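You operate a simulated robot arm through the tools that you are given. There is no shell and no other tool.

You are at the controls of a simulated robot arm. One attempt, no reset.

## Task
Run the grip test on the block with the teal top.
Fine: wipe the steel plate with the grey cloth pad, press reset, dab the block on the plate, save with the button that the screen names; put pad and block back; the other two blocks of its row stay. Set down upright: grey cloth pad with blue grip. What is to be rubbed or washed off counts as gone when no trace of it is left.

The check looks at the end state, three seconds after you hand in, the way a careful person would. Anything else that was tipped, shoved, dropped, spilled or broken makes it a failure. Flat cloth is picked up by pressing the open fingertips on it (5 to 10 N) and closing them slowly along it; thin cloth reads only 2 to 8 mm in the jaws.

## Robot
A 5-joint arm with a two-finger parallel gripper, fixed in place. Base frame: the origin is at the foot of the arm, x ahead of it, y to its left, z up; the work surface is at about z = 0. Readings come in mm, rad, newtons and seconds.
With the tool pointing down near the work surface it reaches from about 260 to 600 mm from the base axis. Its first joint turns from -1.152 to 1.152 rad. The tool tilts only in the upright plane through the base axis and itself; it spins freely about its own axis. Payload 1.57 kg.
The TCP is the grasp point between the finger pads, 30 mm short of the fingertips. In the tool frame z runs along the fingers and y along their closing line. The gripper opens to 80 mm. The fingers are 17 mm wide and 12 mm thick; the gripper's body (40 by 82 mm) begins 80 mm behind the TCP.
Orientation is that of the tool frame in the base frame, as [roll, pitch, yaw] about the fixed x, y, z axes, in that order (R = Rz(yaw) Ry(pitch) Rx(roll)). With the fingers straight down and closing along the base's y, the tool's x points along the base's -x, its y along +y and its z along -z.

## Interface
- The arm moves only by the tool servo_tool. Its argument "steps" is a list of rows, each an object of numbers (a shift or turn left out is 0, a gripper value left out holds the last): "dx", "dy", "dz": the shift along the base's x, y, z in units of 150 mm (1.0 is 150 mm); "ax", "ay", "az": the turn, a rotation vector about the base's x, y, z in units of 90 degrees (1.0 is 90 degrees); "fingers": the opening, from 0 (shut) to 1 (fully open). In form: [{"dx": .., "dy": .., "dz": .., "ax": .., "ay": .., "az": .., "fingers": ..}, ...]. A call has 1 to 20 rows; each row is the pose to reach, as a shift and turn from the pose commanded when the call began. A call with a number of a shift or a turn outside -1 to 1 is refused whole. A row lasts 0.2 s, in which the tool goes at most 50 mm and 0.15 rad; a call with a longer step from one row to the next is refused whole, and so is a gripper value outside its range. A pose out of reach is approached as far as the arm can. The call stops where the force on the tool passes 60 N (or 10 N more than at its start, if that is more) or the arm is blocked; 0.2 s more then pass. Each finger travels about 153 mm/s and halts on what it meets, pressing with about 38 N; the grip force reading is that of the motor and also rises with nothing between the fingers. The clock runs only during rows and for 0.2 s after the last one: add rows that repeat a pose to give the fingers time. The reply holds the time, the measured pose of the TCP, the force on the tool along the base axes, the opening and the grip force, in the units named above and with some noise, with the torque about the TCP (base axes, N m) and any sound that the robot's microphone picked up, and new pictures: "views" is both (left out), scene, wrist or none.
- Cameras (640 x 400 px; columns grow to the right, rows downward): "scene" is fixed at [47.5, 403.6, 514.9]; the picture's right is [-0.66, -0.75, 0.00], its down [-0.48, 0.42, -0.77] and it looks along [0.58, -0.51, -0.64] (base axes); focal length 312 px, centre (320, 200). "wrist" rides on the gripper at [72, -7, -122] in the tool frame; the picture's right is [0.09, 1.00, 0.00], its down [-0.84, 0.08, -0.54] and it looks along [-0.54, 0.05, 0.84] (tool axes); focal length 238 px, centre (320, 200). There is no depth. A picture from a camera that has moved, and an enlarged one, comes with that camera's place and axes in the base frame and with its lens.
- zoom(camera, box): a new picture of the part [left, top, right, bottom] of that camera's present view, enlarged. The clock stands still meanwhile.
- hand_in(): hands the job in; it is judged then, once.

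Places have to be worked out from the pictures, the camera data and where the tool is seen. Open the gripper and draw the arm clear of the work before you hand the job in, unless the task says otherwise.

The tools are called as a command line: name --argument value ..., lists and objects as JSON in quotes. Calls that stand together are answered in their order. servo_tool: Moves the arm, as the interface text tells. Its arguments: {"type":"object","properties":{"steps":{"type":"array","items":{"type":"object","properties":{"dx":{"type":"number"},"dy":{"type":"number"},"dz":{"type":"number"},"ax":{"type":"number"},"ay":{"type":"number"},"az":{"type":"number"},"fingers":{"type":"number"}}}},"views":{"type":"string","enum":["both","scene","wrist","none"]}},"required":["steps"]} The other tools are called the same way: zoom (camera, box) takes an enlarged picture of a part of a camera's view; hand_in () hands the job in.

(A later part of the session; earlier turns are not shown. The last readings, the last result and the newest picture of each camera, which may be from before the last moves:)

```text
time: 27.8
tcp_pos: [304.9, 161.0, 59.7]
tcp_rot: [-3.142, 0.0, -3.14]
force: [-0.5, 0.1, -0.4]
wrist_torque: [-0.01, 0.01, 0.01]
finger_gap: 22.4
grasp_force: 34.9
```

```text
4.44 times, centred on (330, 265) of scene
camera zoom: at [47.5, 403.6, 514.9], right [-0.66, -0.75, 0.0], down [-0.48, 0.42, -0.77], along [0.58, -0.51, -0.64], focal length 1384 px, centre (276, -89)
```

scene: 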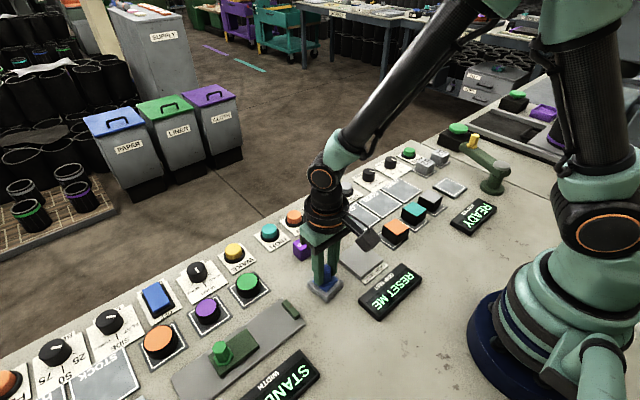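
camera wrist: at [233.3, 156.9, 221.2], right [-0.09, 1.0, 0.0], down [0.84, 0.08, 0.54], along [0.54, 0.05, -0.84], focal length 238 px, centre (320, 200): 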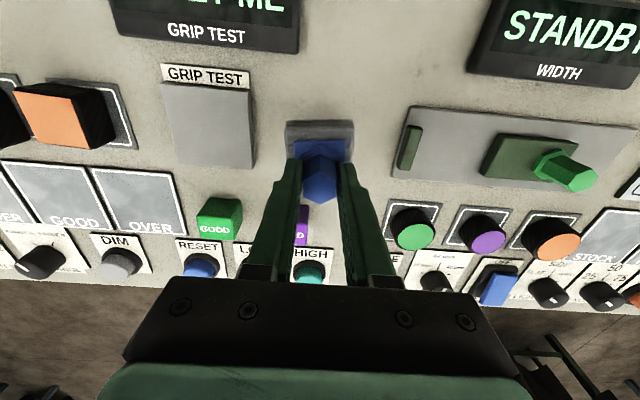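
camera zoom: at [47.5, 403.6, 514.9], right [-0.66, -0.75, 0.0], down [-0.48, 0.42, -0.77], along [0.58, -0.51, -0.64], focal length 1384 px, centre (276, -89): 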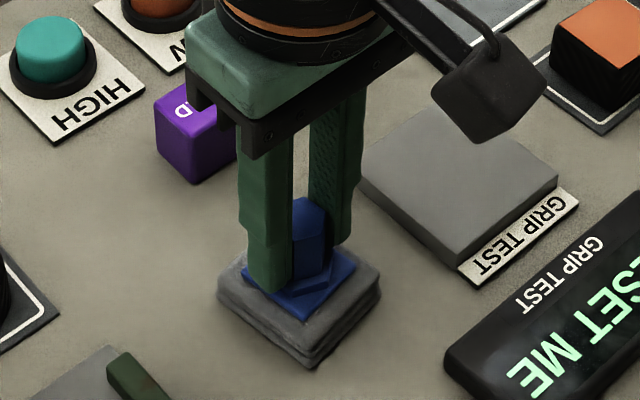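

The cloth under the grip looks a little twisted compared with before; I check from the wrist view before going the last millimetre.

zoom --camera "wrist" --box '[250, 100, 390, 220]'

zoom --camera "scene" --box '[300, 250, 360, 310]'

```text
3.33 times, centred on (320, 160) of wrist
camera zoom: at [232.9, 155.8, 181.2], right [-0.09, 1.0, 0.0], down [0.84, 0.08, 0.54], along [0.54, 0.05, -0.84], focal length 794 px, centre (320, 333)
```

zoom: 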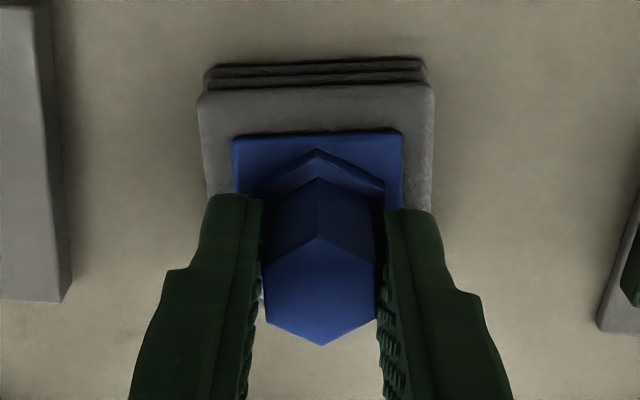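

```text
6.67 times, centred on (330, 280) of scene
camera zoom: at [47.5, 403.6, 514.9], right [-0.66, -0.75, 0.0], down [-0.48, 0.42, -0.77], along [0.58, -0.51, -0.64], focal length 2077 px, centre (253, -333)
```

zoom: 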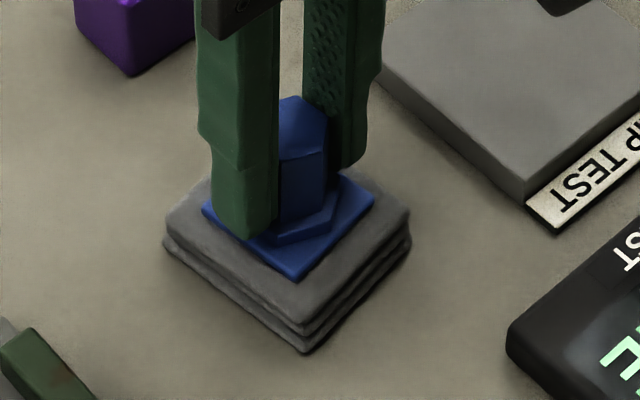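

The pad has turned about 5.5° in the grip during wiping. I turn the tool back by that angle about z while still off the surface, then lower in small steps to contact.

servo_tool --steps '[{"az": -0.03}, {"az": -0.06}, {"az": -0.06, "dz": -0.003}, {"az": -0.06, "dz": -0.006}, {"az": -0.06, "dz": -0.006}]' --views "both"

zoom --camera "scene" --box '[280, 220, 380, 310]'

```text
time: 29.0
tcp_pos: [305.8, 161.1, 58.7]
tcp_rot: [-3.141, 0.0, 3.046]
force: [-2.4, -2.5, 13.5]
wrist_torque: [-0.26, 0.09, -0.12]
finger_gap: 21.8
grasp_force: 35.3
camera wrist: at [232.8, 162.9, 180.4], right [0.0, 1.0, 0.0], down [0.84, 0.0, 0.54], along [0.54, 0.0, -0.84], focal length 238 px, centre (320, 200)
```

scene: 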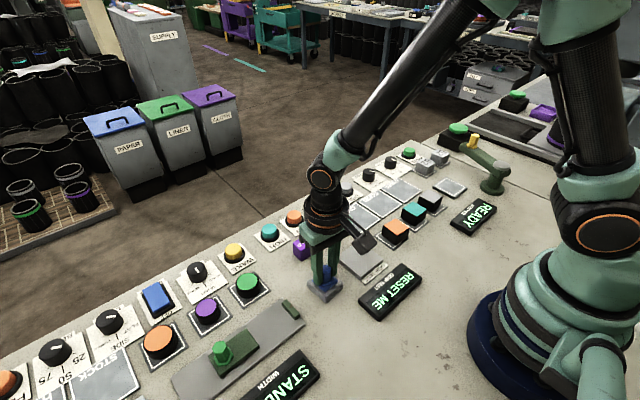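
wrist: 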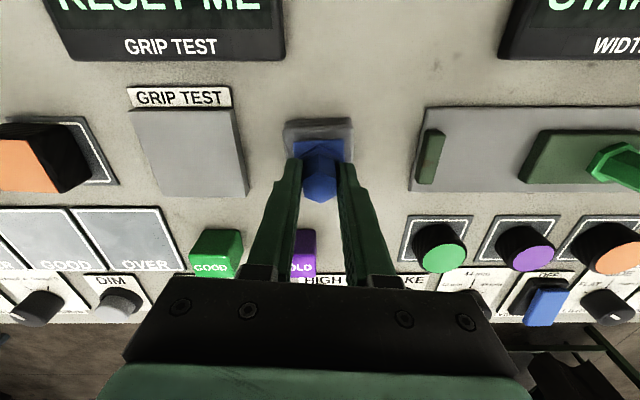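

```text
4.44 times, centred on (330, 265) of scene
camera zoom: at [47.5, 403.6, 514.9], right [-0.66, -0.75, 0.0], down [-0.48, 0.42, -0.77], along [0.58, -0.51, -0.64], focal length 1384 px, centre (276, -89)
```

zoom: 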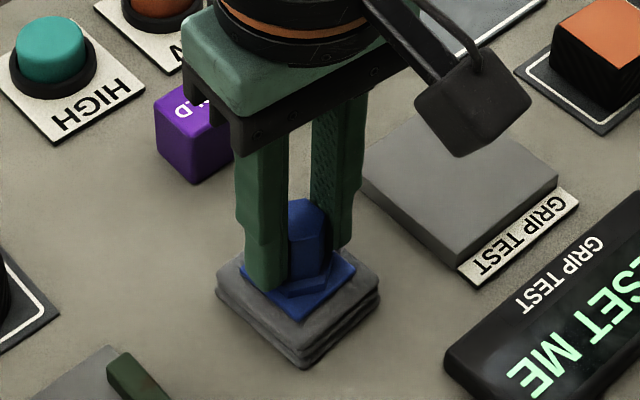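

Contact at about 13 N, pad square and in its old place. I ease off slightly, open gently, and check before lifting.

servo_tool --steps '[{"dz": 0.002, "fingers": 0.1}, {"dz": 0.002, "fingers": 0.3}, {"dz": 0.002, "fingers": 0.4}, {"dz": 0.002, "fingers": 0.55}, {"dz": 0.002, "fingers": 0.55}]' --views "both"

zoom --camera "scene" --box '[280, 220, 380, 310]'

```text
time: 30.2
tcp_pos: [304.5, 162.0, 58.3]
tcp_rot: [-3.141, 0.0, 3.047]
force: [0.2, -0.4, 0.8]
wrist_torque: [0.0, 0.0, 0.0]
finger_gap: 44.1
grasp_force: 0.1
camera wrist: at [232.4, 162.8, 180.8], right [0.0, 1.0, 0.0], down [0.84, 0.0, 0.54], along [0.54, 0.0, -0.84], focal length 238 px, centre (320, 200)
```

scene: 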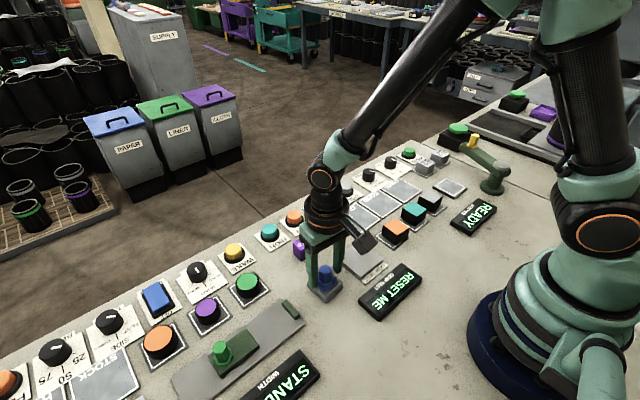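
wrist: 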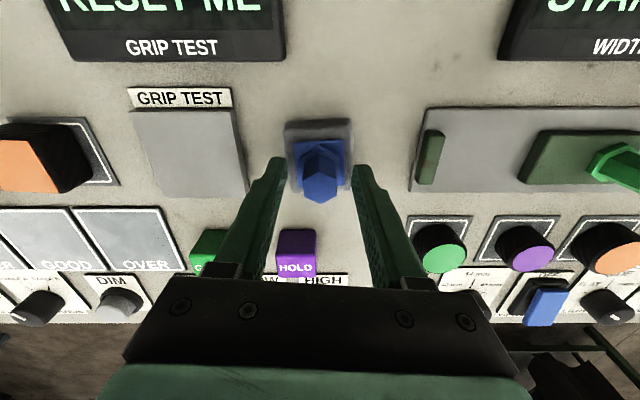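

```text
4.44 times, centred on (330, 265) of scene
camera zoom: at [47.5, 403.6, 514.9], right [-0.66, -0.75, 0.0], down [-0.48, 0.42, -0.77], along [0.58, -0.51, -0.64], focal length 1384 px, centre (276, -89)
```

zoom: 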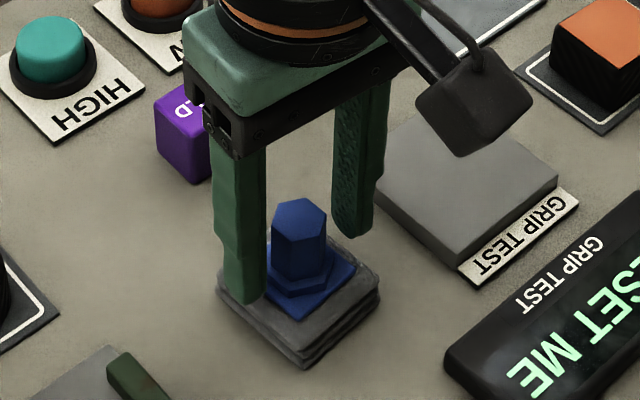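

The pad stands upright in its original place and is released. I lift clear, undo the small turn, close the fingers, and move toward the RESET button for a closer look.

servo_tool --steps '[{"dz": 0.2}, {"dz": 0.5}, {"dz": 0.66, "az": 0.06}, {"dx": 0.17, "dy": -0.17, "dz": 0.66, "az": 0.06}, {"dx": 0.35, "dy": -0.35, "dz": 0.66, "az": 0.06, "fingers": 0.3}, {"dx": 0.53, "dy": -0.53, "dz": 0.66, "az": 0.06, "fingers": 0.0}, {"dx": 0.71, "dy": -0.71, "dz": 0.66, "az": 0.06, "fingers": 0.0}, {"dx": 0.89, "dy": -0.89, "dz": 0.66, "az": 0.06, "fingers": 0.0}, {"dx": 0.89, "dy": -0.89, "dz": 0.66, "az": 0.06, "fingers": 0.0}]' --views "both"

zoom --camera "wrist" --box '[240, 60, 400, 180]'

zoom --camera "scene" --box '[270, 180, 380, 310]'

```text
time: 32.2
tcp_pos: [437.3, 27.5, 157.9]
tcp_rot: [-3.141, -0.001, 3.142]
force: [0.0, 0.0, 0.2]
wrist_torque: [-0.03, 0.0, 0.02]
finger_gap: 0.0
grasp_force: 21.2
camera wrist: at [365.1, 22.2, 279.3], right [-0.09, 1.0, 0.0], down [0.84, 0.08, 0.54], along [0.54, 0.05, -0.84], focal length 238 px, centre (320, 200)
```

scene: 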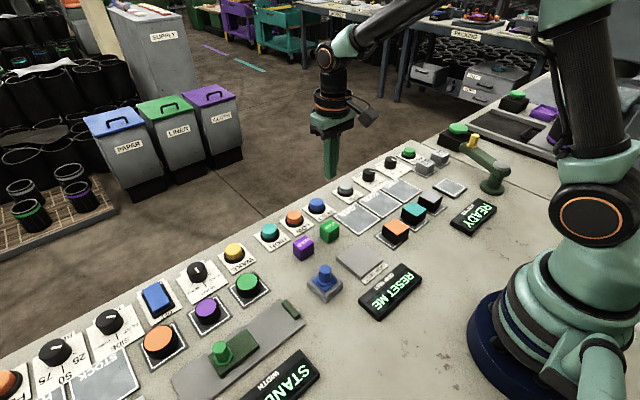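
wrist: 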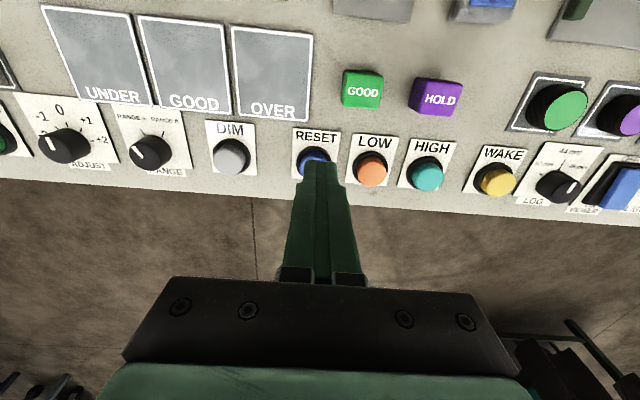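

```text
3.33 times, centred on (320, 120) of wrist
camera zoom: at [365.1, 22.2, 279.3], right [-0.09, 1.0, 0.0], down [0.84, 0.08, 0.54], along [0.54, 0.05, -0.84], focal length 794 px, centre (320, 467)
```

zoom: 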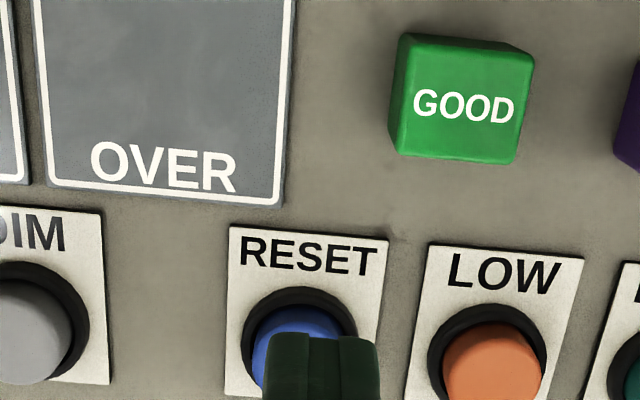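

```text
3.08 times, centred on (325, 245) of scene
camera zoom: at [47.5, 403.6, 514.9], right [-0.66, -0.75, 0.0], down [-0.48, 0.42, -0.77], along [0.58, -0.51, -0.64], focal length 958 px, centre (305, 62)
```

zoom: 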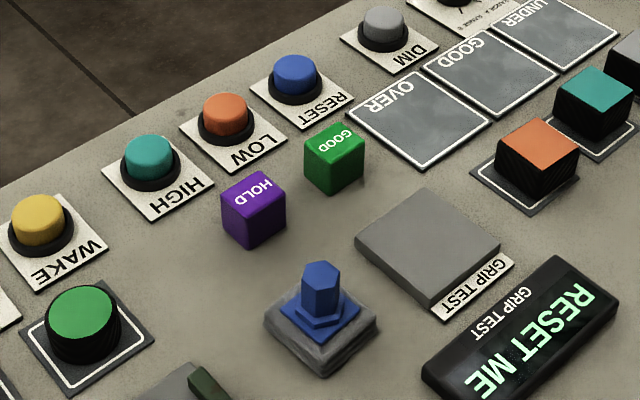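

The RESET cap sits at about (487, 26) with its top near z=22. I move above it with closed fingertips about 40 mm over the cap to check alignment.

servo_tool --steps '[{"dx": 0.16, "dy": -0.005, "dz": -0.1}, {"dx": 0.318, "dy": -0.01, "dz": -0.25}, {"dx": 0.318, "dy": -0.01, "dz": -0.418}, {"dx": 0.318, "dy": -0.01, "dz": -0.418}]' --views "both"

zoom --camera "wrist" --box '[250, 100, 390, 200]'

zoom --camera "scene" --box '[270, 160, 370, 240]'

```text
time: 33.2
tcp_pos: [485.8, 24.4, 95.5]
tcp_rot: [-3.14, 0.001, 3.141]
force: [0.1, -0.2, -0.5]
wrist_torque: [0.0, 0.04, 0.0]
finger_gap: 0.1
grasp_force: 21.3
camera wrist: at [414.0, 20.3, 217.0], right [-0.09, 1.0, 0.0], down [0.84, 0.08, 0.54], along [0.54, 0.05, -0.84], focal length 238 px, centre (320, 200)
```

scene: 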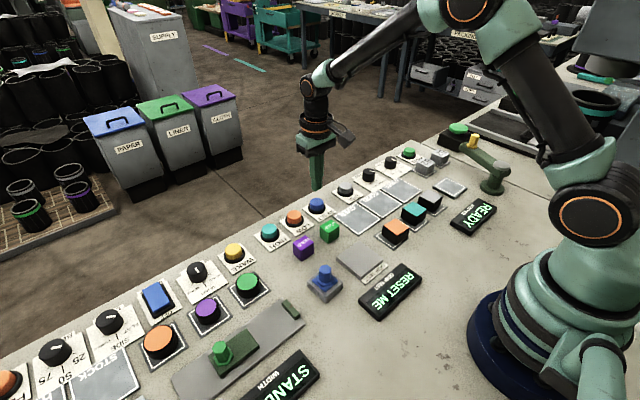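
wrist: 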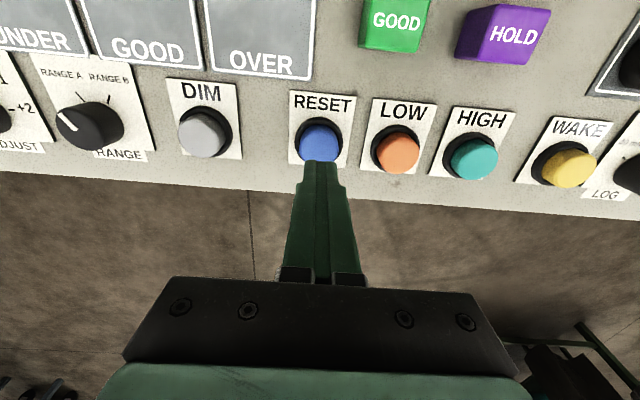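

```text
4.00 times, centred on (320, 150) of wrist
camera zoom: at [414.0, 20.3, 217.0], right [-0.09, 1.0, 0.0], down [0.84, 0.08, 0.54], along [0.54, 0.05, -0.84], focal length 953 px, centre (320, 400)
```

zoom: 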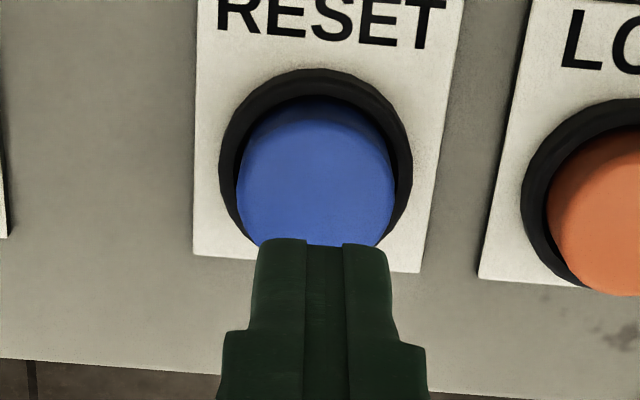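

```text
5.00 times, centred on (320, 200) of scene
camera zoom: at [47.5, 403.6, 514.9], right [-0.66, -0.75, 0.0], down [-0.48, 0.42, -0.77], along [0.58, -0.51, -0.64], focal length 1558 px, centre (320, 200)
```

zoom: 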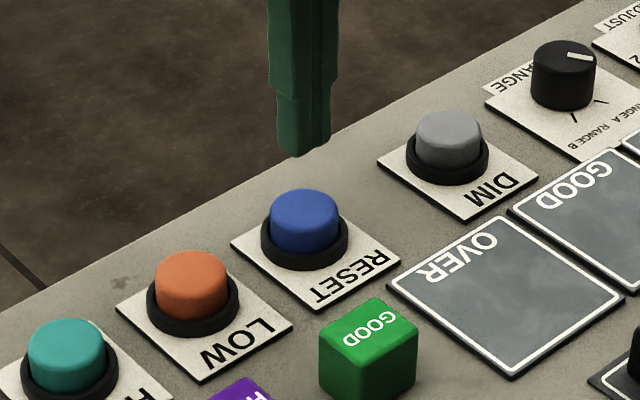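

The closed fingertips are nicely over the cap (about 1 mm off in y). I descend close to it, then press in small steps with force readings.

servo_tool --steps '[{"dx": -0.005, "dy": -0.007, "dz": -0.1}, {"dx": -0.005, "dy": -0.007, "dz": -0.2}, {"dx": -0.005, "dy": -0.007, "dz": -0.225}, {"dx": -0.005, "dy": -0.007, "dz": -0.225}]' --views "scene"

zoom --camera "scene" --box '[270, 160, 370, 240]'

```text
time: 34.2
tcp_pos: [485.5, 25.9, 60.2]
tcp_rot: [3.141, 0.0, 3.141]
force: [1.1, -0.5, 0.5]
wrist_torque: [-0.02, 0.01, 0.01]
finger_gap: 0.0
grasp_force: 21.4
```

scene: 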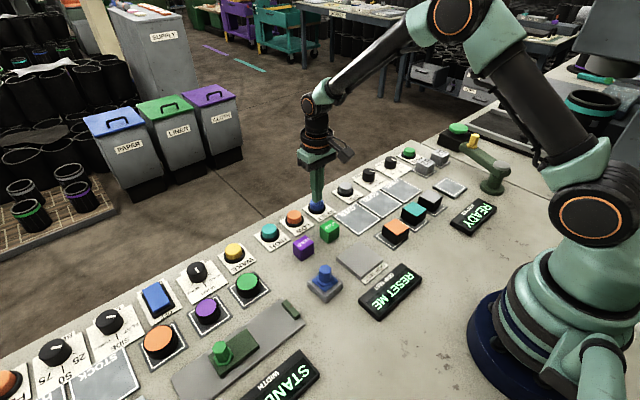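

```text
5.00 times, centred on (320, 200) of scene
camera zoom: at [47.5, 403.6, 514.9], right [-0.66, -0.75, 0.0], down [-0.48, 0.42, -0.77], along [0.58, -0.51, -0.64], focal length 1558 px, centre (320, 200)
```

zoom: 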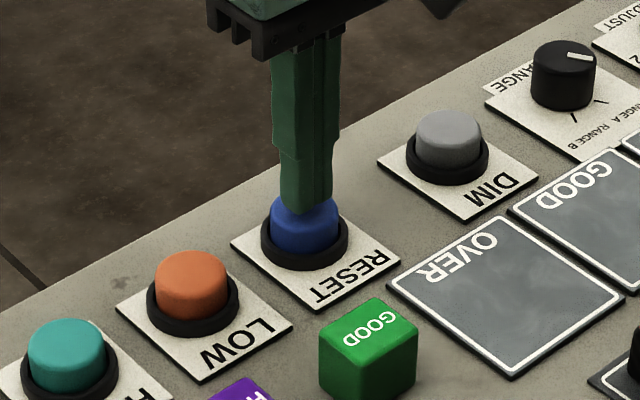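

The tips are just at the cap. I press down in 1.5 mm steps to find the click.

servo_tool --steps '[{"dz": -0.01}, {"dz": -0.02}, {"dz": -0.03}, {"dz": -0.03}]' --views "scene"

```text
time: 35.2
tcp_pos: [485.7, 24.2, 57.3]
tcp_rot: [3.141, 0.001, -3.141]
force: [0.4, -0.5, -0.8]
wrist_torque: [0.01, -0.03, -0.01]
finger_gap: 0.0
grasp_force: 20.9
```

scene: 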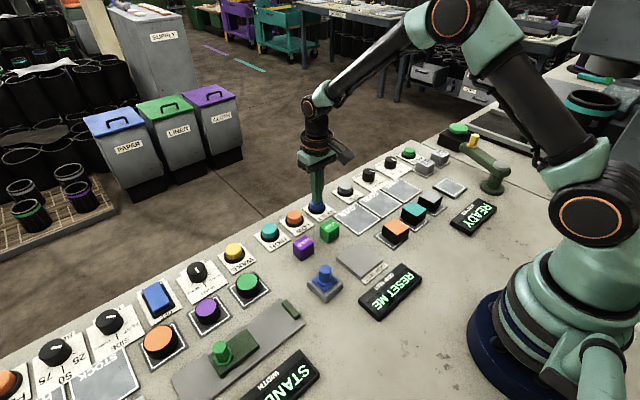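

No contact yet (tip near z=27). I continue down a few millimetres in small steps.

servo_tool --steps '[{"dz": -0.01}, {"dz": -0.02}, {"dz": -0.03}, {"dz": -0.03}]' --views "scene"

zoom --camera "scene" --box '[270, 160, 370, 240]'

```text
time: 36.2
tcp_pos: [485.6, 25.3, 52.9]
tcp_rot: [3.14, 0.002, 3.141]
force: [0.4, 1.3, 2.8]
wrist_torque: [0.0, 0.0, 0.03]
finger_gap: 0.2
grasp_force: 21.9
heard: click
```

scene: 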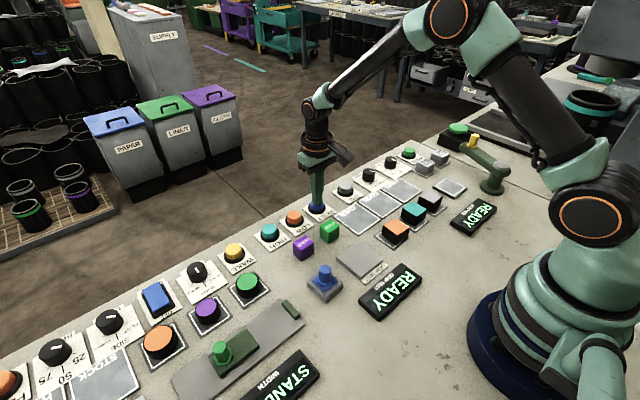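

```text
5.00 times, centred on (320, 200) of scene
camera zoom: at [47.5, 403.6, 514.9], right [-0.66, -0.75, 0.0], down [-0.48, 0.42, -0.77], along [0.58, -0.51, -0.64], focal length 1558 px, centre (320, 200)
```

zoom: 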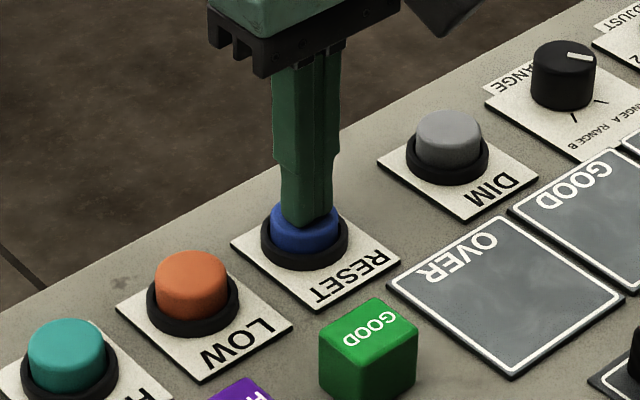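

A click was heard and the Grip Test screen now reads READY. I lift off and move over toward the teal block, opening the fingers.

servo_tool --steps '[{"dz": 0.1}, {"dz": 0.4}, {"dz": 0.72}, {"dx": -0.2, "dy": -0.2, "dz": 0.72}, {"dx": -0.4, "dy": -0.4, "dz": 0.72}, {"dx": -0.6, "dy": -0.6, "dz": 0.72, "fingers": 0.4}, {"dx": -0.8, "dy": -0.8, "dz": 0.72, "fingers": 0.8}, {"dx": -1.0, "dy": -1.0, "dz": 0.72, "fingers": 1.0}, {"dx": -1.0, "dy": -1.0, "dz": 0.72, "fingers": 1.0}]' --views "both"

zoom --camera "wrist" --box '[230, 40, 420, 170]'

zoom --camera "scene" --box '[340, 180, 480, 320]'

```text
time: 38.2
tcp_pos: [334.6, -122.9, 159.4]
tcp_rot: [-3.141, -0.001, -3.14]
force: [0.9, 0.8, 0.7]
wrist_torque: [0.01, -0.01, 0.01]
finger_gap: 80.0
grasp_force: 0.0
camera wrist: at [263.0, -128.7, 281.3], right [-0.09, 1.0, 0.0], down [0.84, 0.08, 0.54], along [0.54, 0.05, -0.84], focal length 238 px, centre (320, 200)
```

scene: 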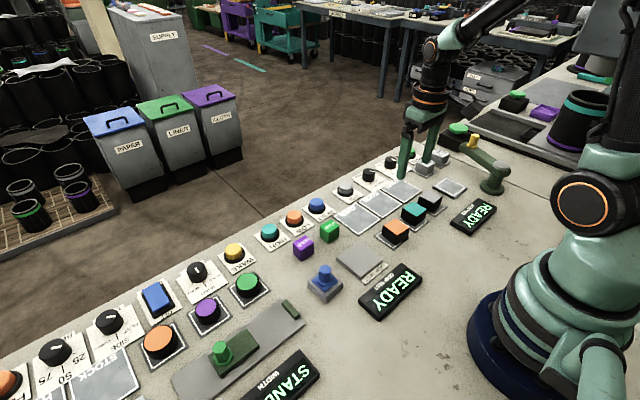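
wrist: 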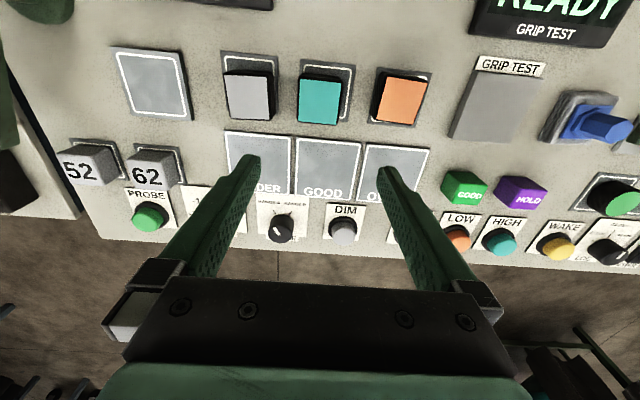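

```text
3.08 times, centred on (325, 105) of wrist
camera zoom: at [263.0, -128.7, 281.3], right [-0.09, 1.0, 0.0], down [0.84, 0.08, 0.54], along [0.54, 0.05, -0.84], focal length 733 px, centre (305, 492)
```

zoom: 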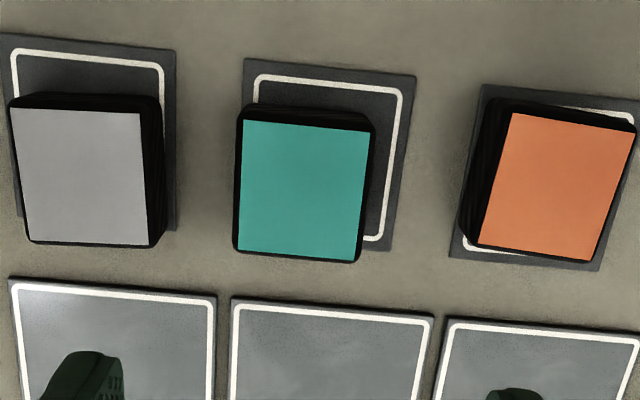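

```text
2.86 times, centred on (410, 250) of scene
camera zoom: at [47.5, 403.6, 514.9], right [-0.66, -0.75, 0.0], down [-0.48, 0.42, -0.77], along [0.58, -0.51, -0.64], focal length 890 px, centre (63, 57)
```

zoom: 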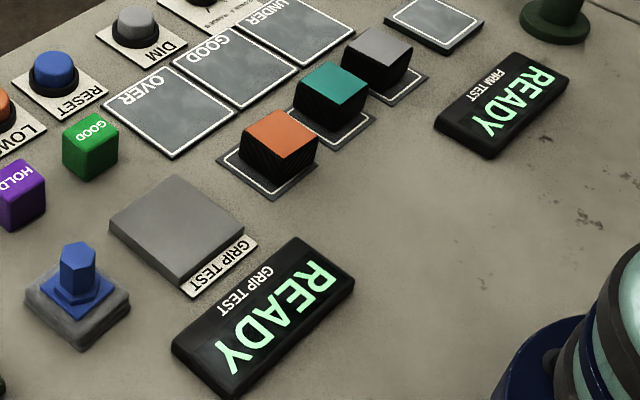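

The teal block is about 40 mm square, roughly aligned with the base, about 27 mm toward the base and 4 mm to the low-y side of the tool. I centre over it, set the fingers to 60 mm and come down to look again.

servo_tool --steps '[{"dx": -0.09, "dy": -0.013, "dz": -0.1, "fingers": 0.8}, {"dx": -0.178, "dy": -0.026, "dz": -0.25, "fingers": 0.75}, {"dx": -0.178, "dy": -0.026, "dz": -0.46, "fingers": 0.72}, {"dx": -0.178, "dy": -0.026, "dz": -0.46, "fingers": 0.72}]' --views "both"

zoom --camera "wrist" --box '[220, 70, 420, 200]'

zoom --camera "scene" --box '[360, 170, 480, 260]'

```text
time: 39.2
tcp_pos: [306.8, -127.5, 91.7]
tcp_rot: [3.141, 0.001, 3.14]
force: [-0.4, -0.3, 0.2]
wrist_torque: [0.04, -0.02, 0.06]
finger_gap: 57.8
grasp_force: 0.1
camera wrist: at [235.6, -133.3, 213.0], right [-0.09, 1.0, 0.0], down [0.84, 0.08, 0.54], along [0.54, 0.05, -0.84], focal length 238 px, centre (320, 200)
```

scene: 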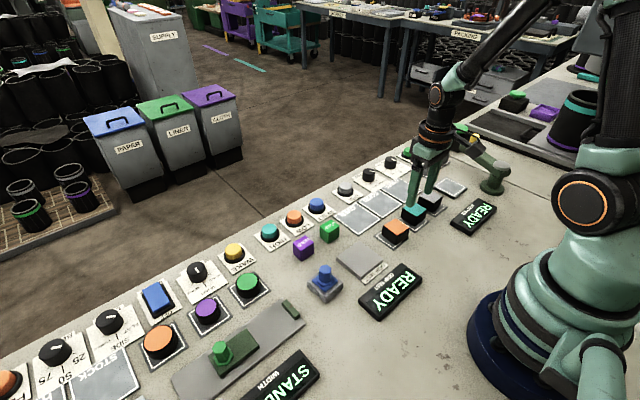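
wrist: 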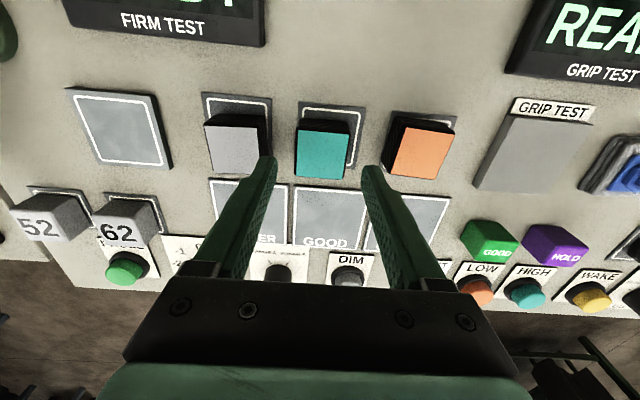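

```text
3.08 times, centred on (320, 135) of wrist
camera zoom: at [235.6, -133.3, 213.0], right [-0.09, 1.0, 0.0], down [0.84, 0.08, 0.54], along [0.54, 0.05, -0.84], focal length 733 px, centre (320, 400)
```

zoom: 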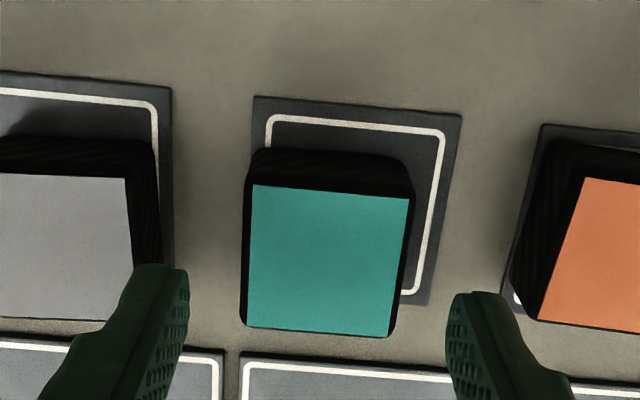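

```text
4.44 times, centred on (420, 215) of scene
camera zoom: at [47.5, 403.6, 514.9], right [-0.66, -0.75, 0.0], down [-0.48, 0.42, -0.77], along [0.58, -0.51, -0.64], focal length 1384 px, centre (-124, 133)
```

zoom: 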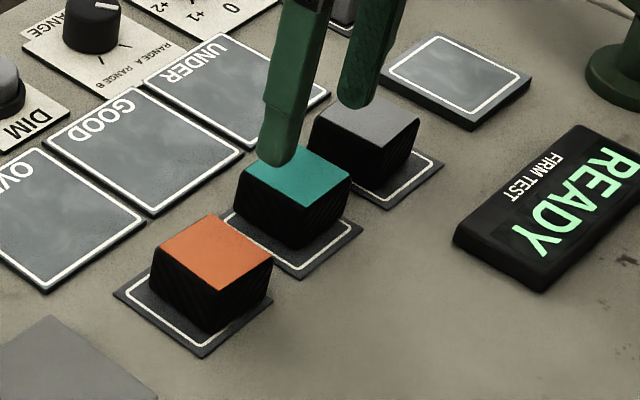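

The block top triangulates to about (309, -125.5, 31); I'm within 2 mm. I correct, narrow the fingers to 52 mm and descend so the tips end about 8–9 mm above the table, clear of the mat.

servo_tool --steps '[{"dx": 0.011, "dy": 0.006, "dz": -0.1, "fingers": 0.65}, {"dx": 0.011, "dy": 0.006, "dz": -0.24, "fingers": 0.65}, {"dx": 0.011, "dy": 0.006, "dz": -0.345, "fingers": 0.65}, {"dx": 0.011, "dy": 0.006, "dz": -0.345, "fingers": 0.65}]' --views "both"

zoom --camera "wrist" --box '[220, 100, 420, 230]'

zoom --camera "scene" --box '[360, 170, 480, 260]'

```text
time: 40.2
tcp_pos: [310.6, -129.1, 40.3]
tcp_rot: [3.141, -0.001, 3.141]
force: [-1.2, 0.8, -0.5]
wrist_torque: [0.02, -0.01, -0.02]
finger_gap: 51.9
grasp_force: 0.1
camera wrist: at [237.7, -133.9, 161.8], right [-0.09, 1.0, 0.0], down [0.84, 0.08, 0.54], along [0.54, 0.05, -0.84], focal length 238 px, centre (320, 200)
```

scene: 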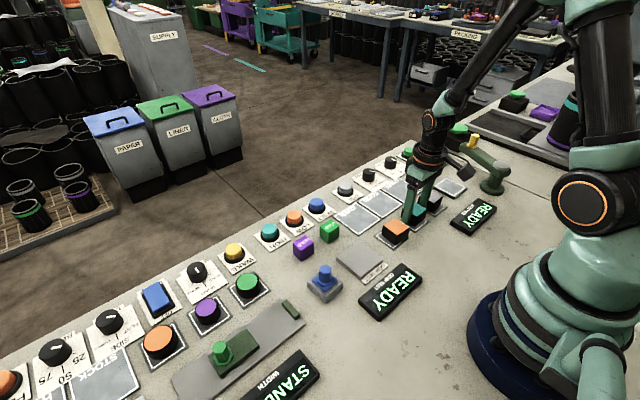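
wrist: 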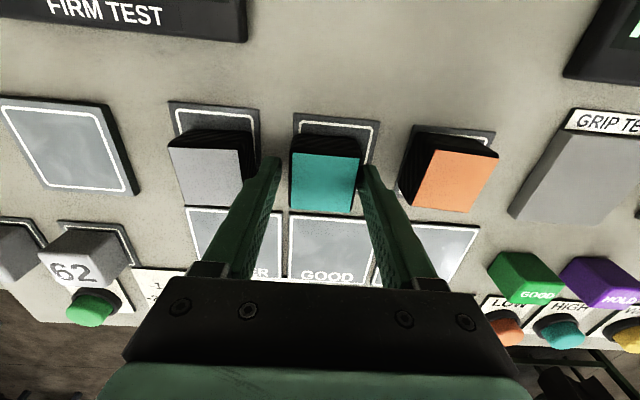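

```text
3.08 times, centred on (320, 165) of wrist
camera zoom: at [237.7, -133.9, 161.8], right [-0.09, 1.0, 0.0], down [0.84, 0.08, 0.54], along [0.54, 0.05, -0.84], focal length 733 px, centre (320, 308)
```

zoom: 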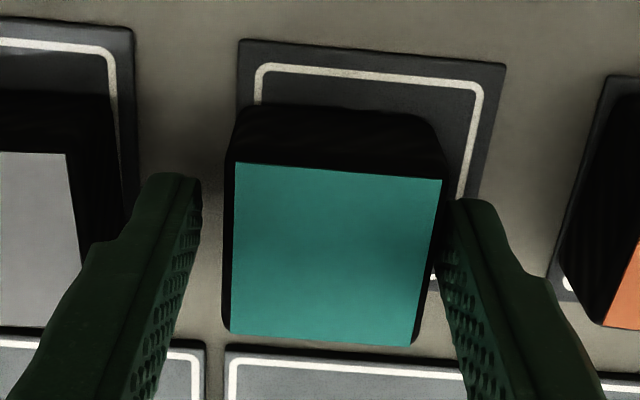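

```text
4.44 times, centred on (420, 215) of scene
camera zoom: at [47.5, 403.6, 514.9], right [-0.66, -0.75, 0.0], down [-0.48, 0.42, -0.77], along [0.58, -0.51, -0.64], focal length 1384 px, centre (-124, 133)
```

zoom: 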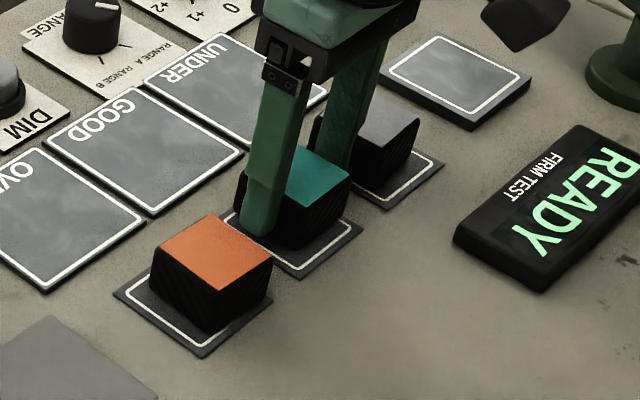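

The block is about 1.8 mm nearer the right finger. I shift that much in +y and close slowly on it.

servo_tool --steps '[{"dx": -0.003, "dy": 0.006, "fingers": 0.65}, {"dx": -0.003, "dy": 0.012, "fingers": 0.62}, {"dx": -0.003, "dy": 0.012, "fingers": 0.58}, {"dx": -0.003, "dy": 0.012, "fingers": 0.54}, {"dx": -0.003, "dy": 0.012, "fingers": 0.5}, {"dx": -0.003, "dy": 0.012, "fingers": 0.45}, {"dx": -0.003, "dy": 0.012, "fingers": 0.4}]' --views "both"

zoom --camera "wrist" --box '[220, 100, 420, 230]'

zoom --camera "scene" --box '[360, 170, 480, 260]'

```text
time: 41.8
tcp_pos: [309.5, -125.5, 39.1]
tcp_rot: [3.141, 0.0, -3.14]
force: [-0.1, 0.0, 0.8]
wrist_torque: [0.01, 0.01, 0.01]
finger_gap: 42.7
grasp_force: 38.5
camera wrist: at [237.3, -131.6, 162.0], right [-0.09, 1.0, 0.0], down [0.84, 0.08, 0.54], along [0.54, 0.05, -0.84], focal length 238 px, centre (320, 200)
```

scene: 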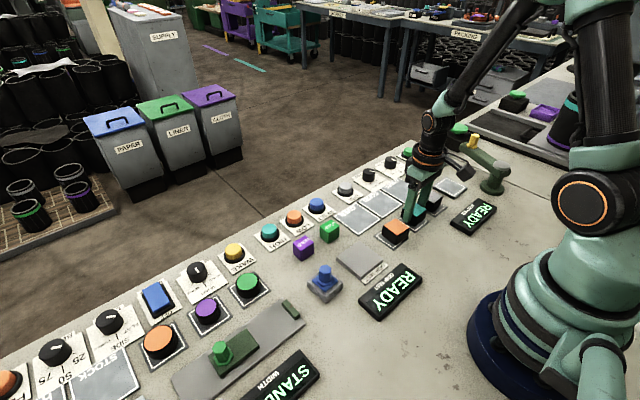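
wrist: 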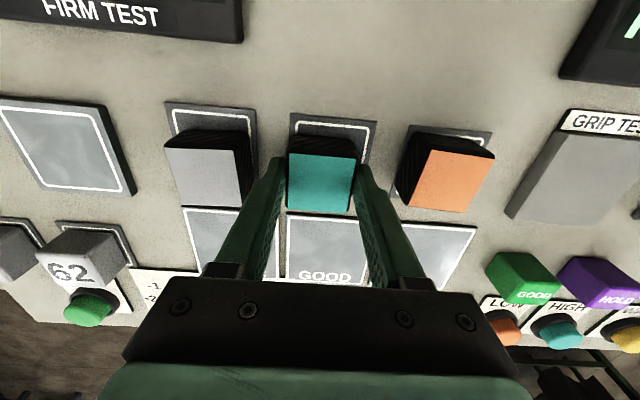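

```text
3.08 times, centred on (320, 165) of wrist
camera zoom: at [237.3, -131.6, 162.0], right [-0.09, 1.0, 0.0], down [0.84, 0.08, 0.54], along [0.54, 0.05, -0.84], focal length 733 px, centre (320, 308)
```

zoom: 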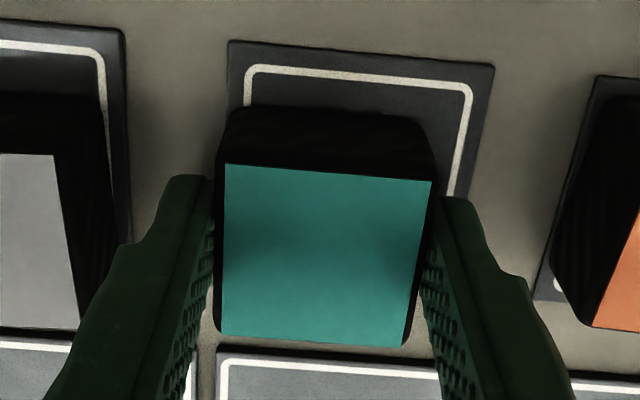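

```text
4.44 times, centred on (420, 215) of scene
camera zoom: at [47.5, 403.6, 514.9], right [-0.66, -0.75, 0.0], down [-0.48, 0.42, -0.77], along [0.58, -0.51, -0.64], focal length 1384 px, centre (-124, 133)
```

zoom: 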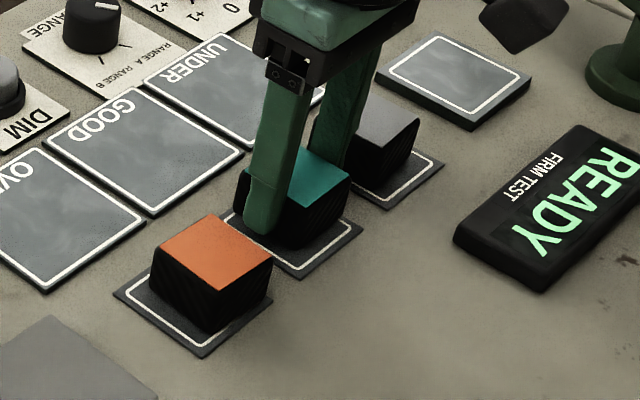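

The block is firmly gripped (42.7 mm, 38 N). I lift it straight up and start carrying it toward the plate, well above the orange block.

servo_tool --steps '[{"dz": 0.05}, {"dz": 0.2}, {"dz": 0.4}, {"dz": 0.5}, {"dy": 0.25, "dz": 0.5}, {"dy": 0.5, "dz": 0.5}, {"dy": 0.75, "dz": 0.5}, {"dy": 0.95, "dz": 0.5}, {"dy": 0.95, "dz": 0.5}]' --views "both"

```text
time: 43.8
tcp_pos: [309.2, 16.8, 115.7]
tcp_rot: [3.141, -0.001, -3.141]
force: [-0.1, 0.3, -1.7]
wrist_torque: [0.0, -0.02, 0.01]
finger_gap: 43.1
grasp_force: 38.2
camera wrist: at [237.4, 11.2, 238.0], right [-0.09, 1.0, 0.0], down [0.84, 0.08, 0.54], along [0.54, 0.05, -0.84], focal length 238 px, centre (320, 200)
```

scene: 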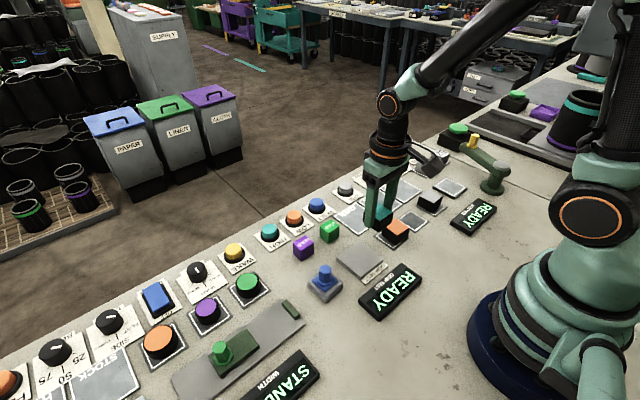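
wrist: 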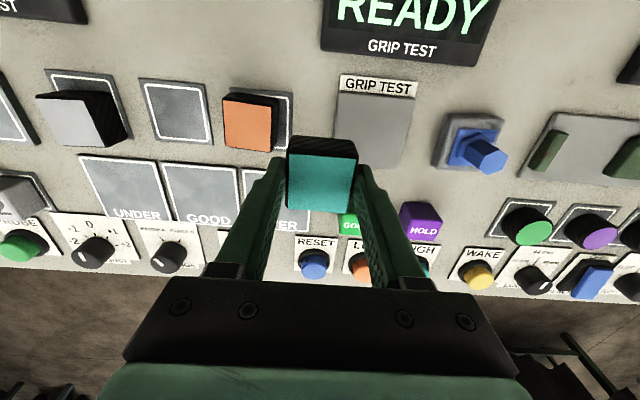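

The block came up cleanly. I move it over the plate centre and lower to about 7 mm above the plate.

servo_tool --steps '[{"dx": -0.02, "dy": 0.16}, {"dx": -0.045, "dy": 0.324}, {"dx": -0.045, "dy": 0.324, "dz": -0.15}, {"dx": -0.045, "dy": 0.324, "dz": -0.3}, {"dx": -0.045, "dy": 0.324, "dz": -0.39}, {"dx": -0.045, "dy": 0.324, "dz": -0.39}]' --views "both"

zoom --camera "scene" --box '[310, 200, 430, 300]'

```text
time: 45.2
tcp_pos: [304.5, 66.7, 54.7]
tcp_rot: [3.141, 0.0, -3.14]
force: [0.8, 0.6, -1.2]
wrist_torque: [0.03, -0.05, 0.03]
finger_gap: 43.1
grasp_force: 38.0
camera wrist: at [231.7, 60.7, 177.0], right [-0.09, 1.0, 0.0], down [0.84, 0.08, 0.54], along [0.54, 0.05, -0.84], focal length 238 px, centre (320, 200)
```

scene: 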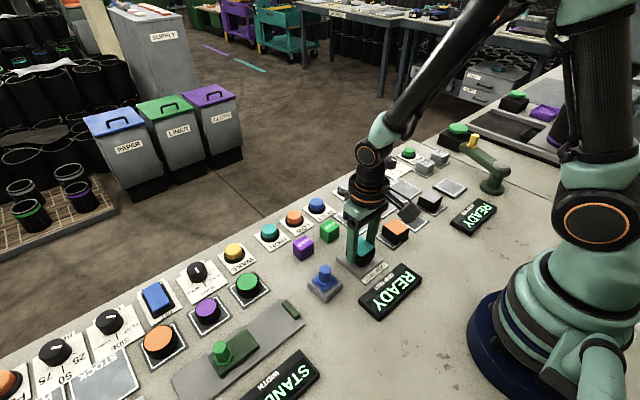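
wrist: 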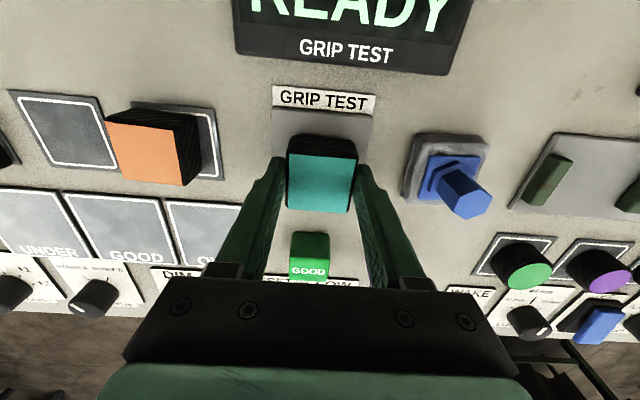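

```text
4.00 times, centred on (370, 250) of scene
camera zoom: at [47.5, 403.6, 514.9], right [-0.66, -0.75, 0.0], down [-0.48, 0.42, -0.77], along [0.58, -0.51, -0.64], focal length 1246 px, centre (120, 0)
```

zoom: 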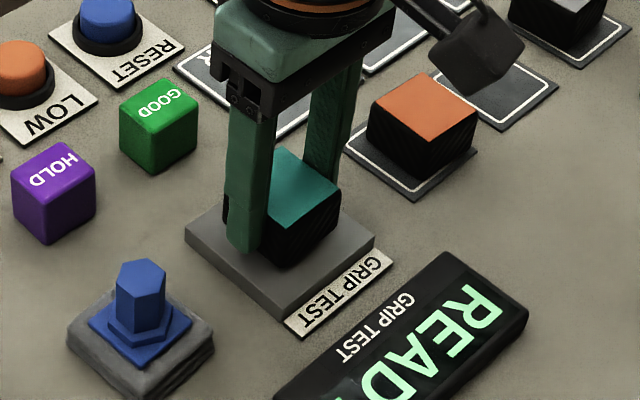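

The block hovers over the plate centre. I lower in small steps and watch force and the screen.

servo_tool --steps '[{"dz": -0.02}, {"dz": -0.035}, {"dz": -0.045}, {"dz": -0.045}]' --views "none"

```text
time: 46.2
tcp_pos: [304.1, 65.2, 49.1]
tcp_rot: [-3.141, 0.001, 3.141]
force: [-9.9, -2.4, 38.1]
wrist_torque: [-0.05, 0.29, 0.02]
finger_gap: 42.8
grasp_force: 37.9
```

Contact is strong (38 N) already. I ease up about 0.5 mm and look at the screen.

servo_tool --steps '[{"dz": 0.004}, {"dz": 0.004}, {"dz": 0.004}]' --views "scene"

zoom --camera "scene" --box '[340, 230, 440, 330]'

```text
time: 47.0
tcp_pos: [303.3, 65.1, 49.4]
tcp_rot: [3.141, 0.0, 3.141]
force: [-3.5, -4.7, 21.3]
wrist_torque: [-0.17, 0.1, -0.03]
finger_gap: 42.9
grasp_force: 38.1
```

scene: 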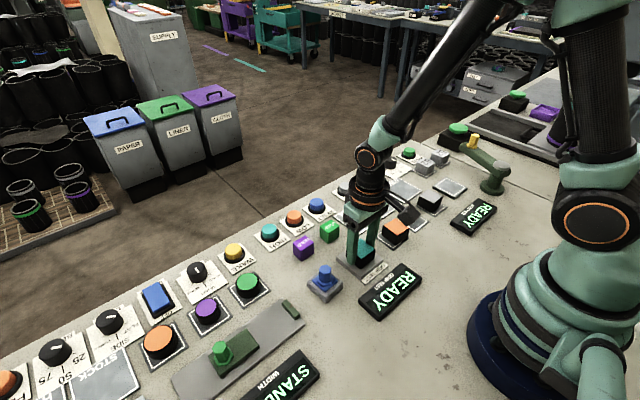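

```text
4.00 times, centred on (390, 280) of scene
camera zoom: at [47.5, 403.6, 514.9], right [-0.66, -0.75, 0.0], down [-0.48, 0.42, -0.77], along [0.58, -0.51, -0.64], focal length 1246 px, centre (40, -120)
```

zoom: 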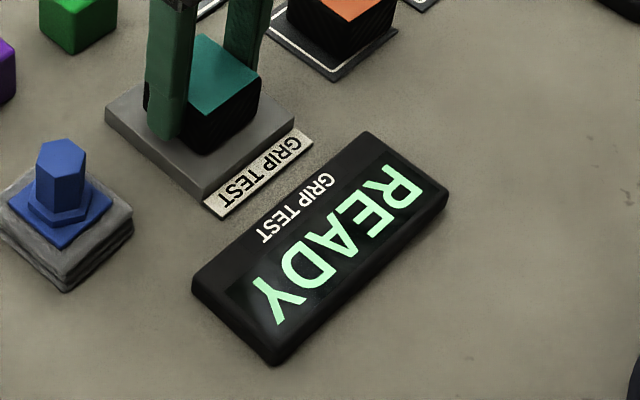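

The screen still reads READY with 21 N on the plate. I hold for about a second, then lift off slightly to complete the dab.

servo_tool --steps '[{}, {}, {}, {}, {}]' --views "scene"

zoom --camera "scene" --box '[340, 230, 440, 330]'

```text
time: 48.2
tcp_pos: [303.8, 65.6, 49.2]
tcp_rot: [-3.142, 0.002, -3.141]
force: [1.3, -1.6, 6.4]
wrist_torque: [-0.03, -0.06, 0.0]
finger_gap: 42.9
grasp_force: 38.1
```

scene: 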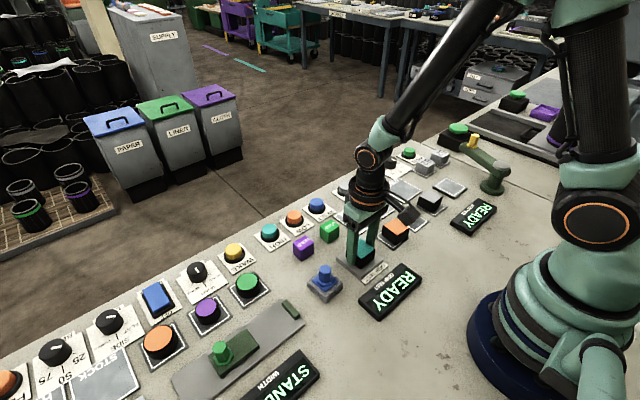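

```text
4.00 times, centred on (390, 280) of scene
camera zoom: at [47.5, 403.6, 514.9], right [-0.66, -0.75, 0.0], down [-0.48, 0.42, -0.77], along [0.58, -0.51, -0.64], focal length 1246 px, centre (40, -120)
```

zoom: 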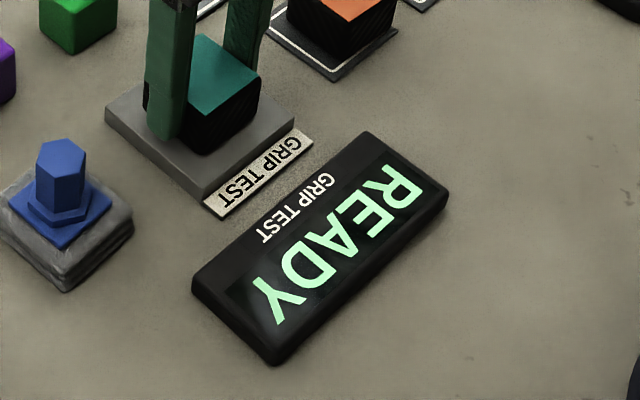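

servo_tool --steps '[{"dz": 0.05}, {"dz": 0.13}, {"dz": 0.13}, {"dz": 0.13}]' --views "both"

zoom --camera "scene" --box '[310, 200, 450, 330]'

```text
time: 49.2
tcp_pos: [303.1, 66.6, 67.8]
tcp_rot: [3.141, 0.0, 3.142]
force: [1.0, -0.1, -0.8]
wrist_torque: [-0.01, -0.02, 0.0]
finger_gap: 42.8
grasp_force: 37.8
camera wrist: at [230.5, 60.6, 190.9], right [-0.09, 1.0, 0.0], down [0.84, 0.08, 0.54], along [0.54, 0.05, -0.84], focal length 238 px, centre (320, 200)
```

scene: 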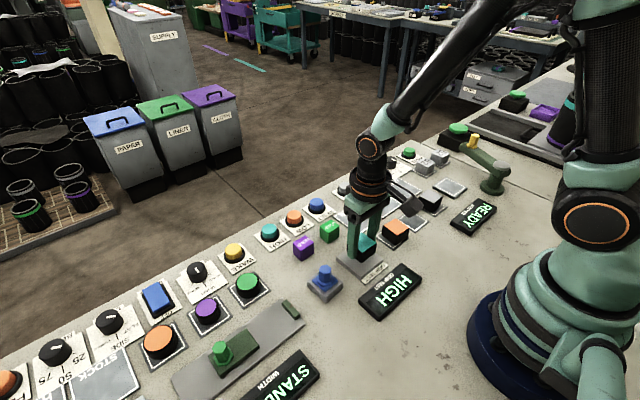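
wrist: 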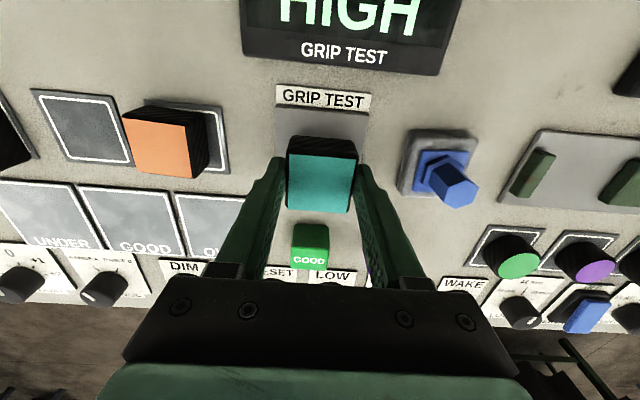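

```text
3.08 times, centred on (380, 265) of scene
camera zoom: at [47.5, 403.6, 514.9], right [-0.66, -0.75, 0.0], down [-0.48, 0.42, -0.77], along [0.58, -0.51, -0.64], focal length 958 px, centre (135, 0)
```

zoom: 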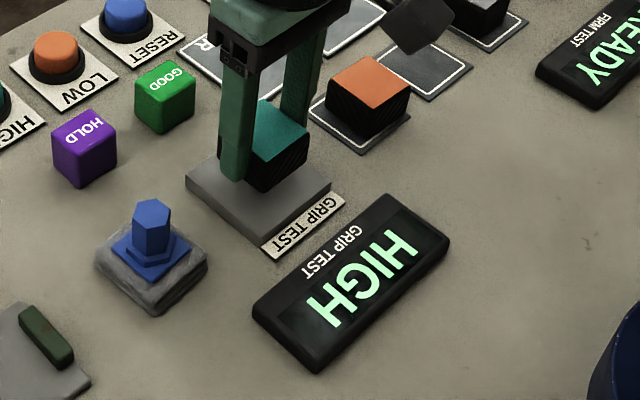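

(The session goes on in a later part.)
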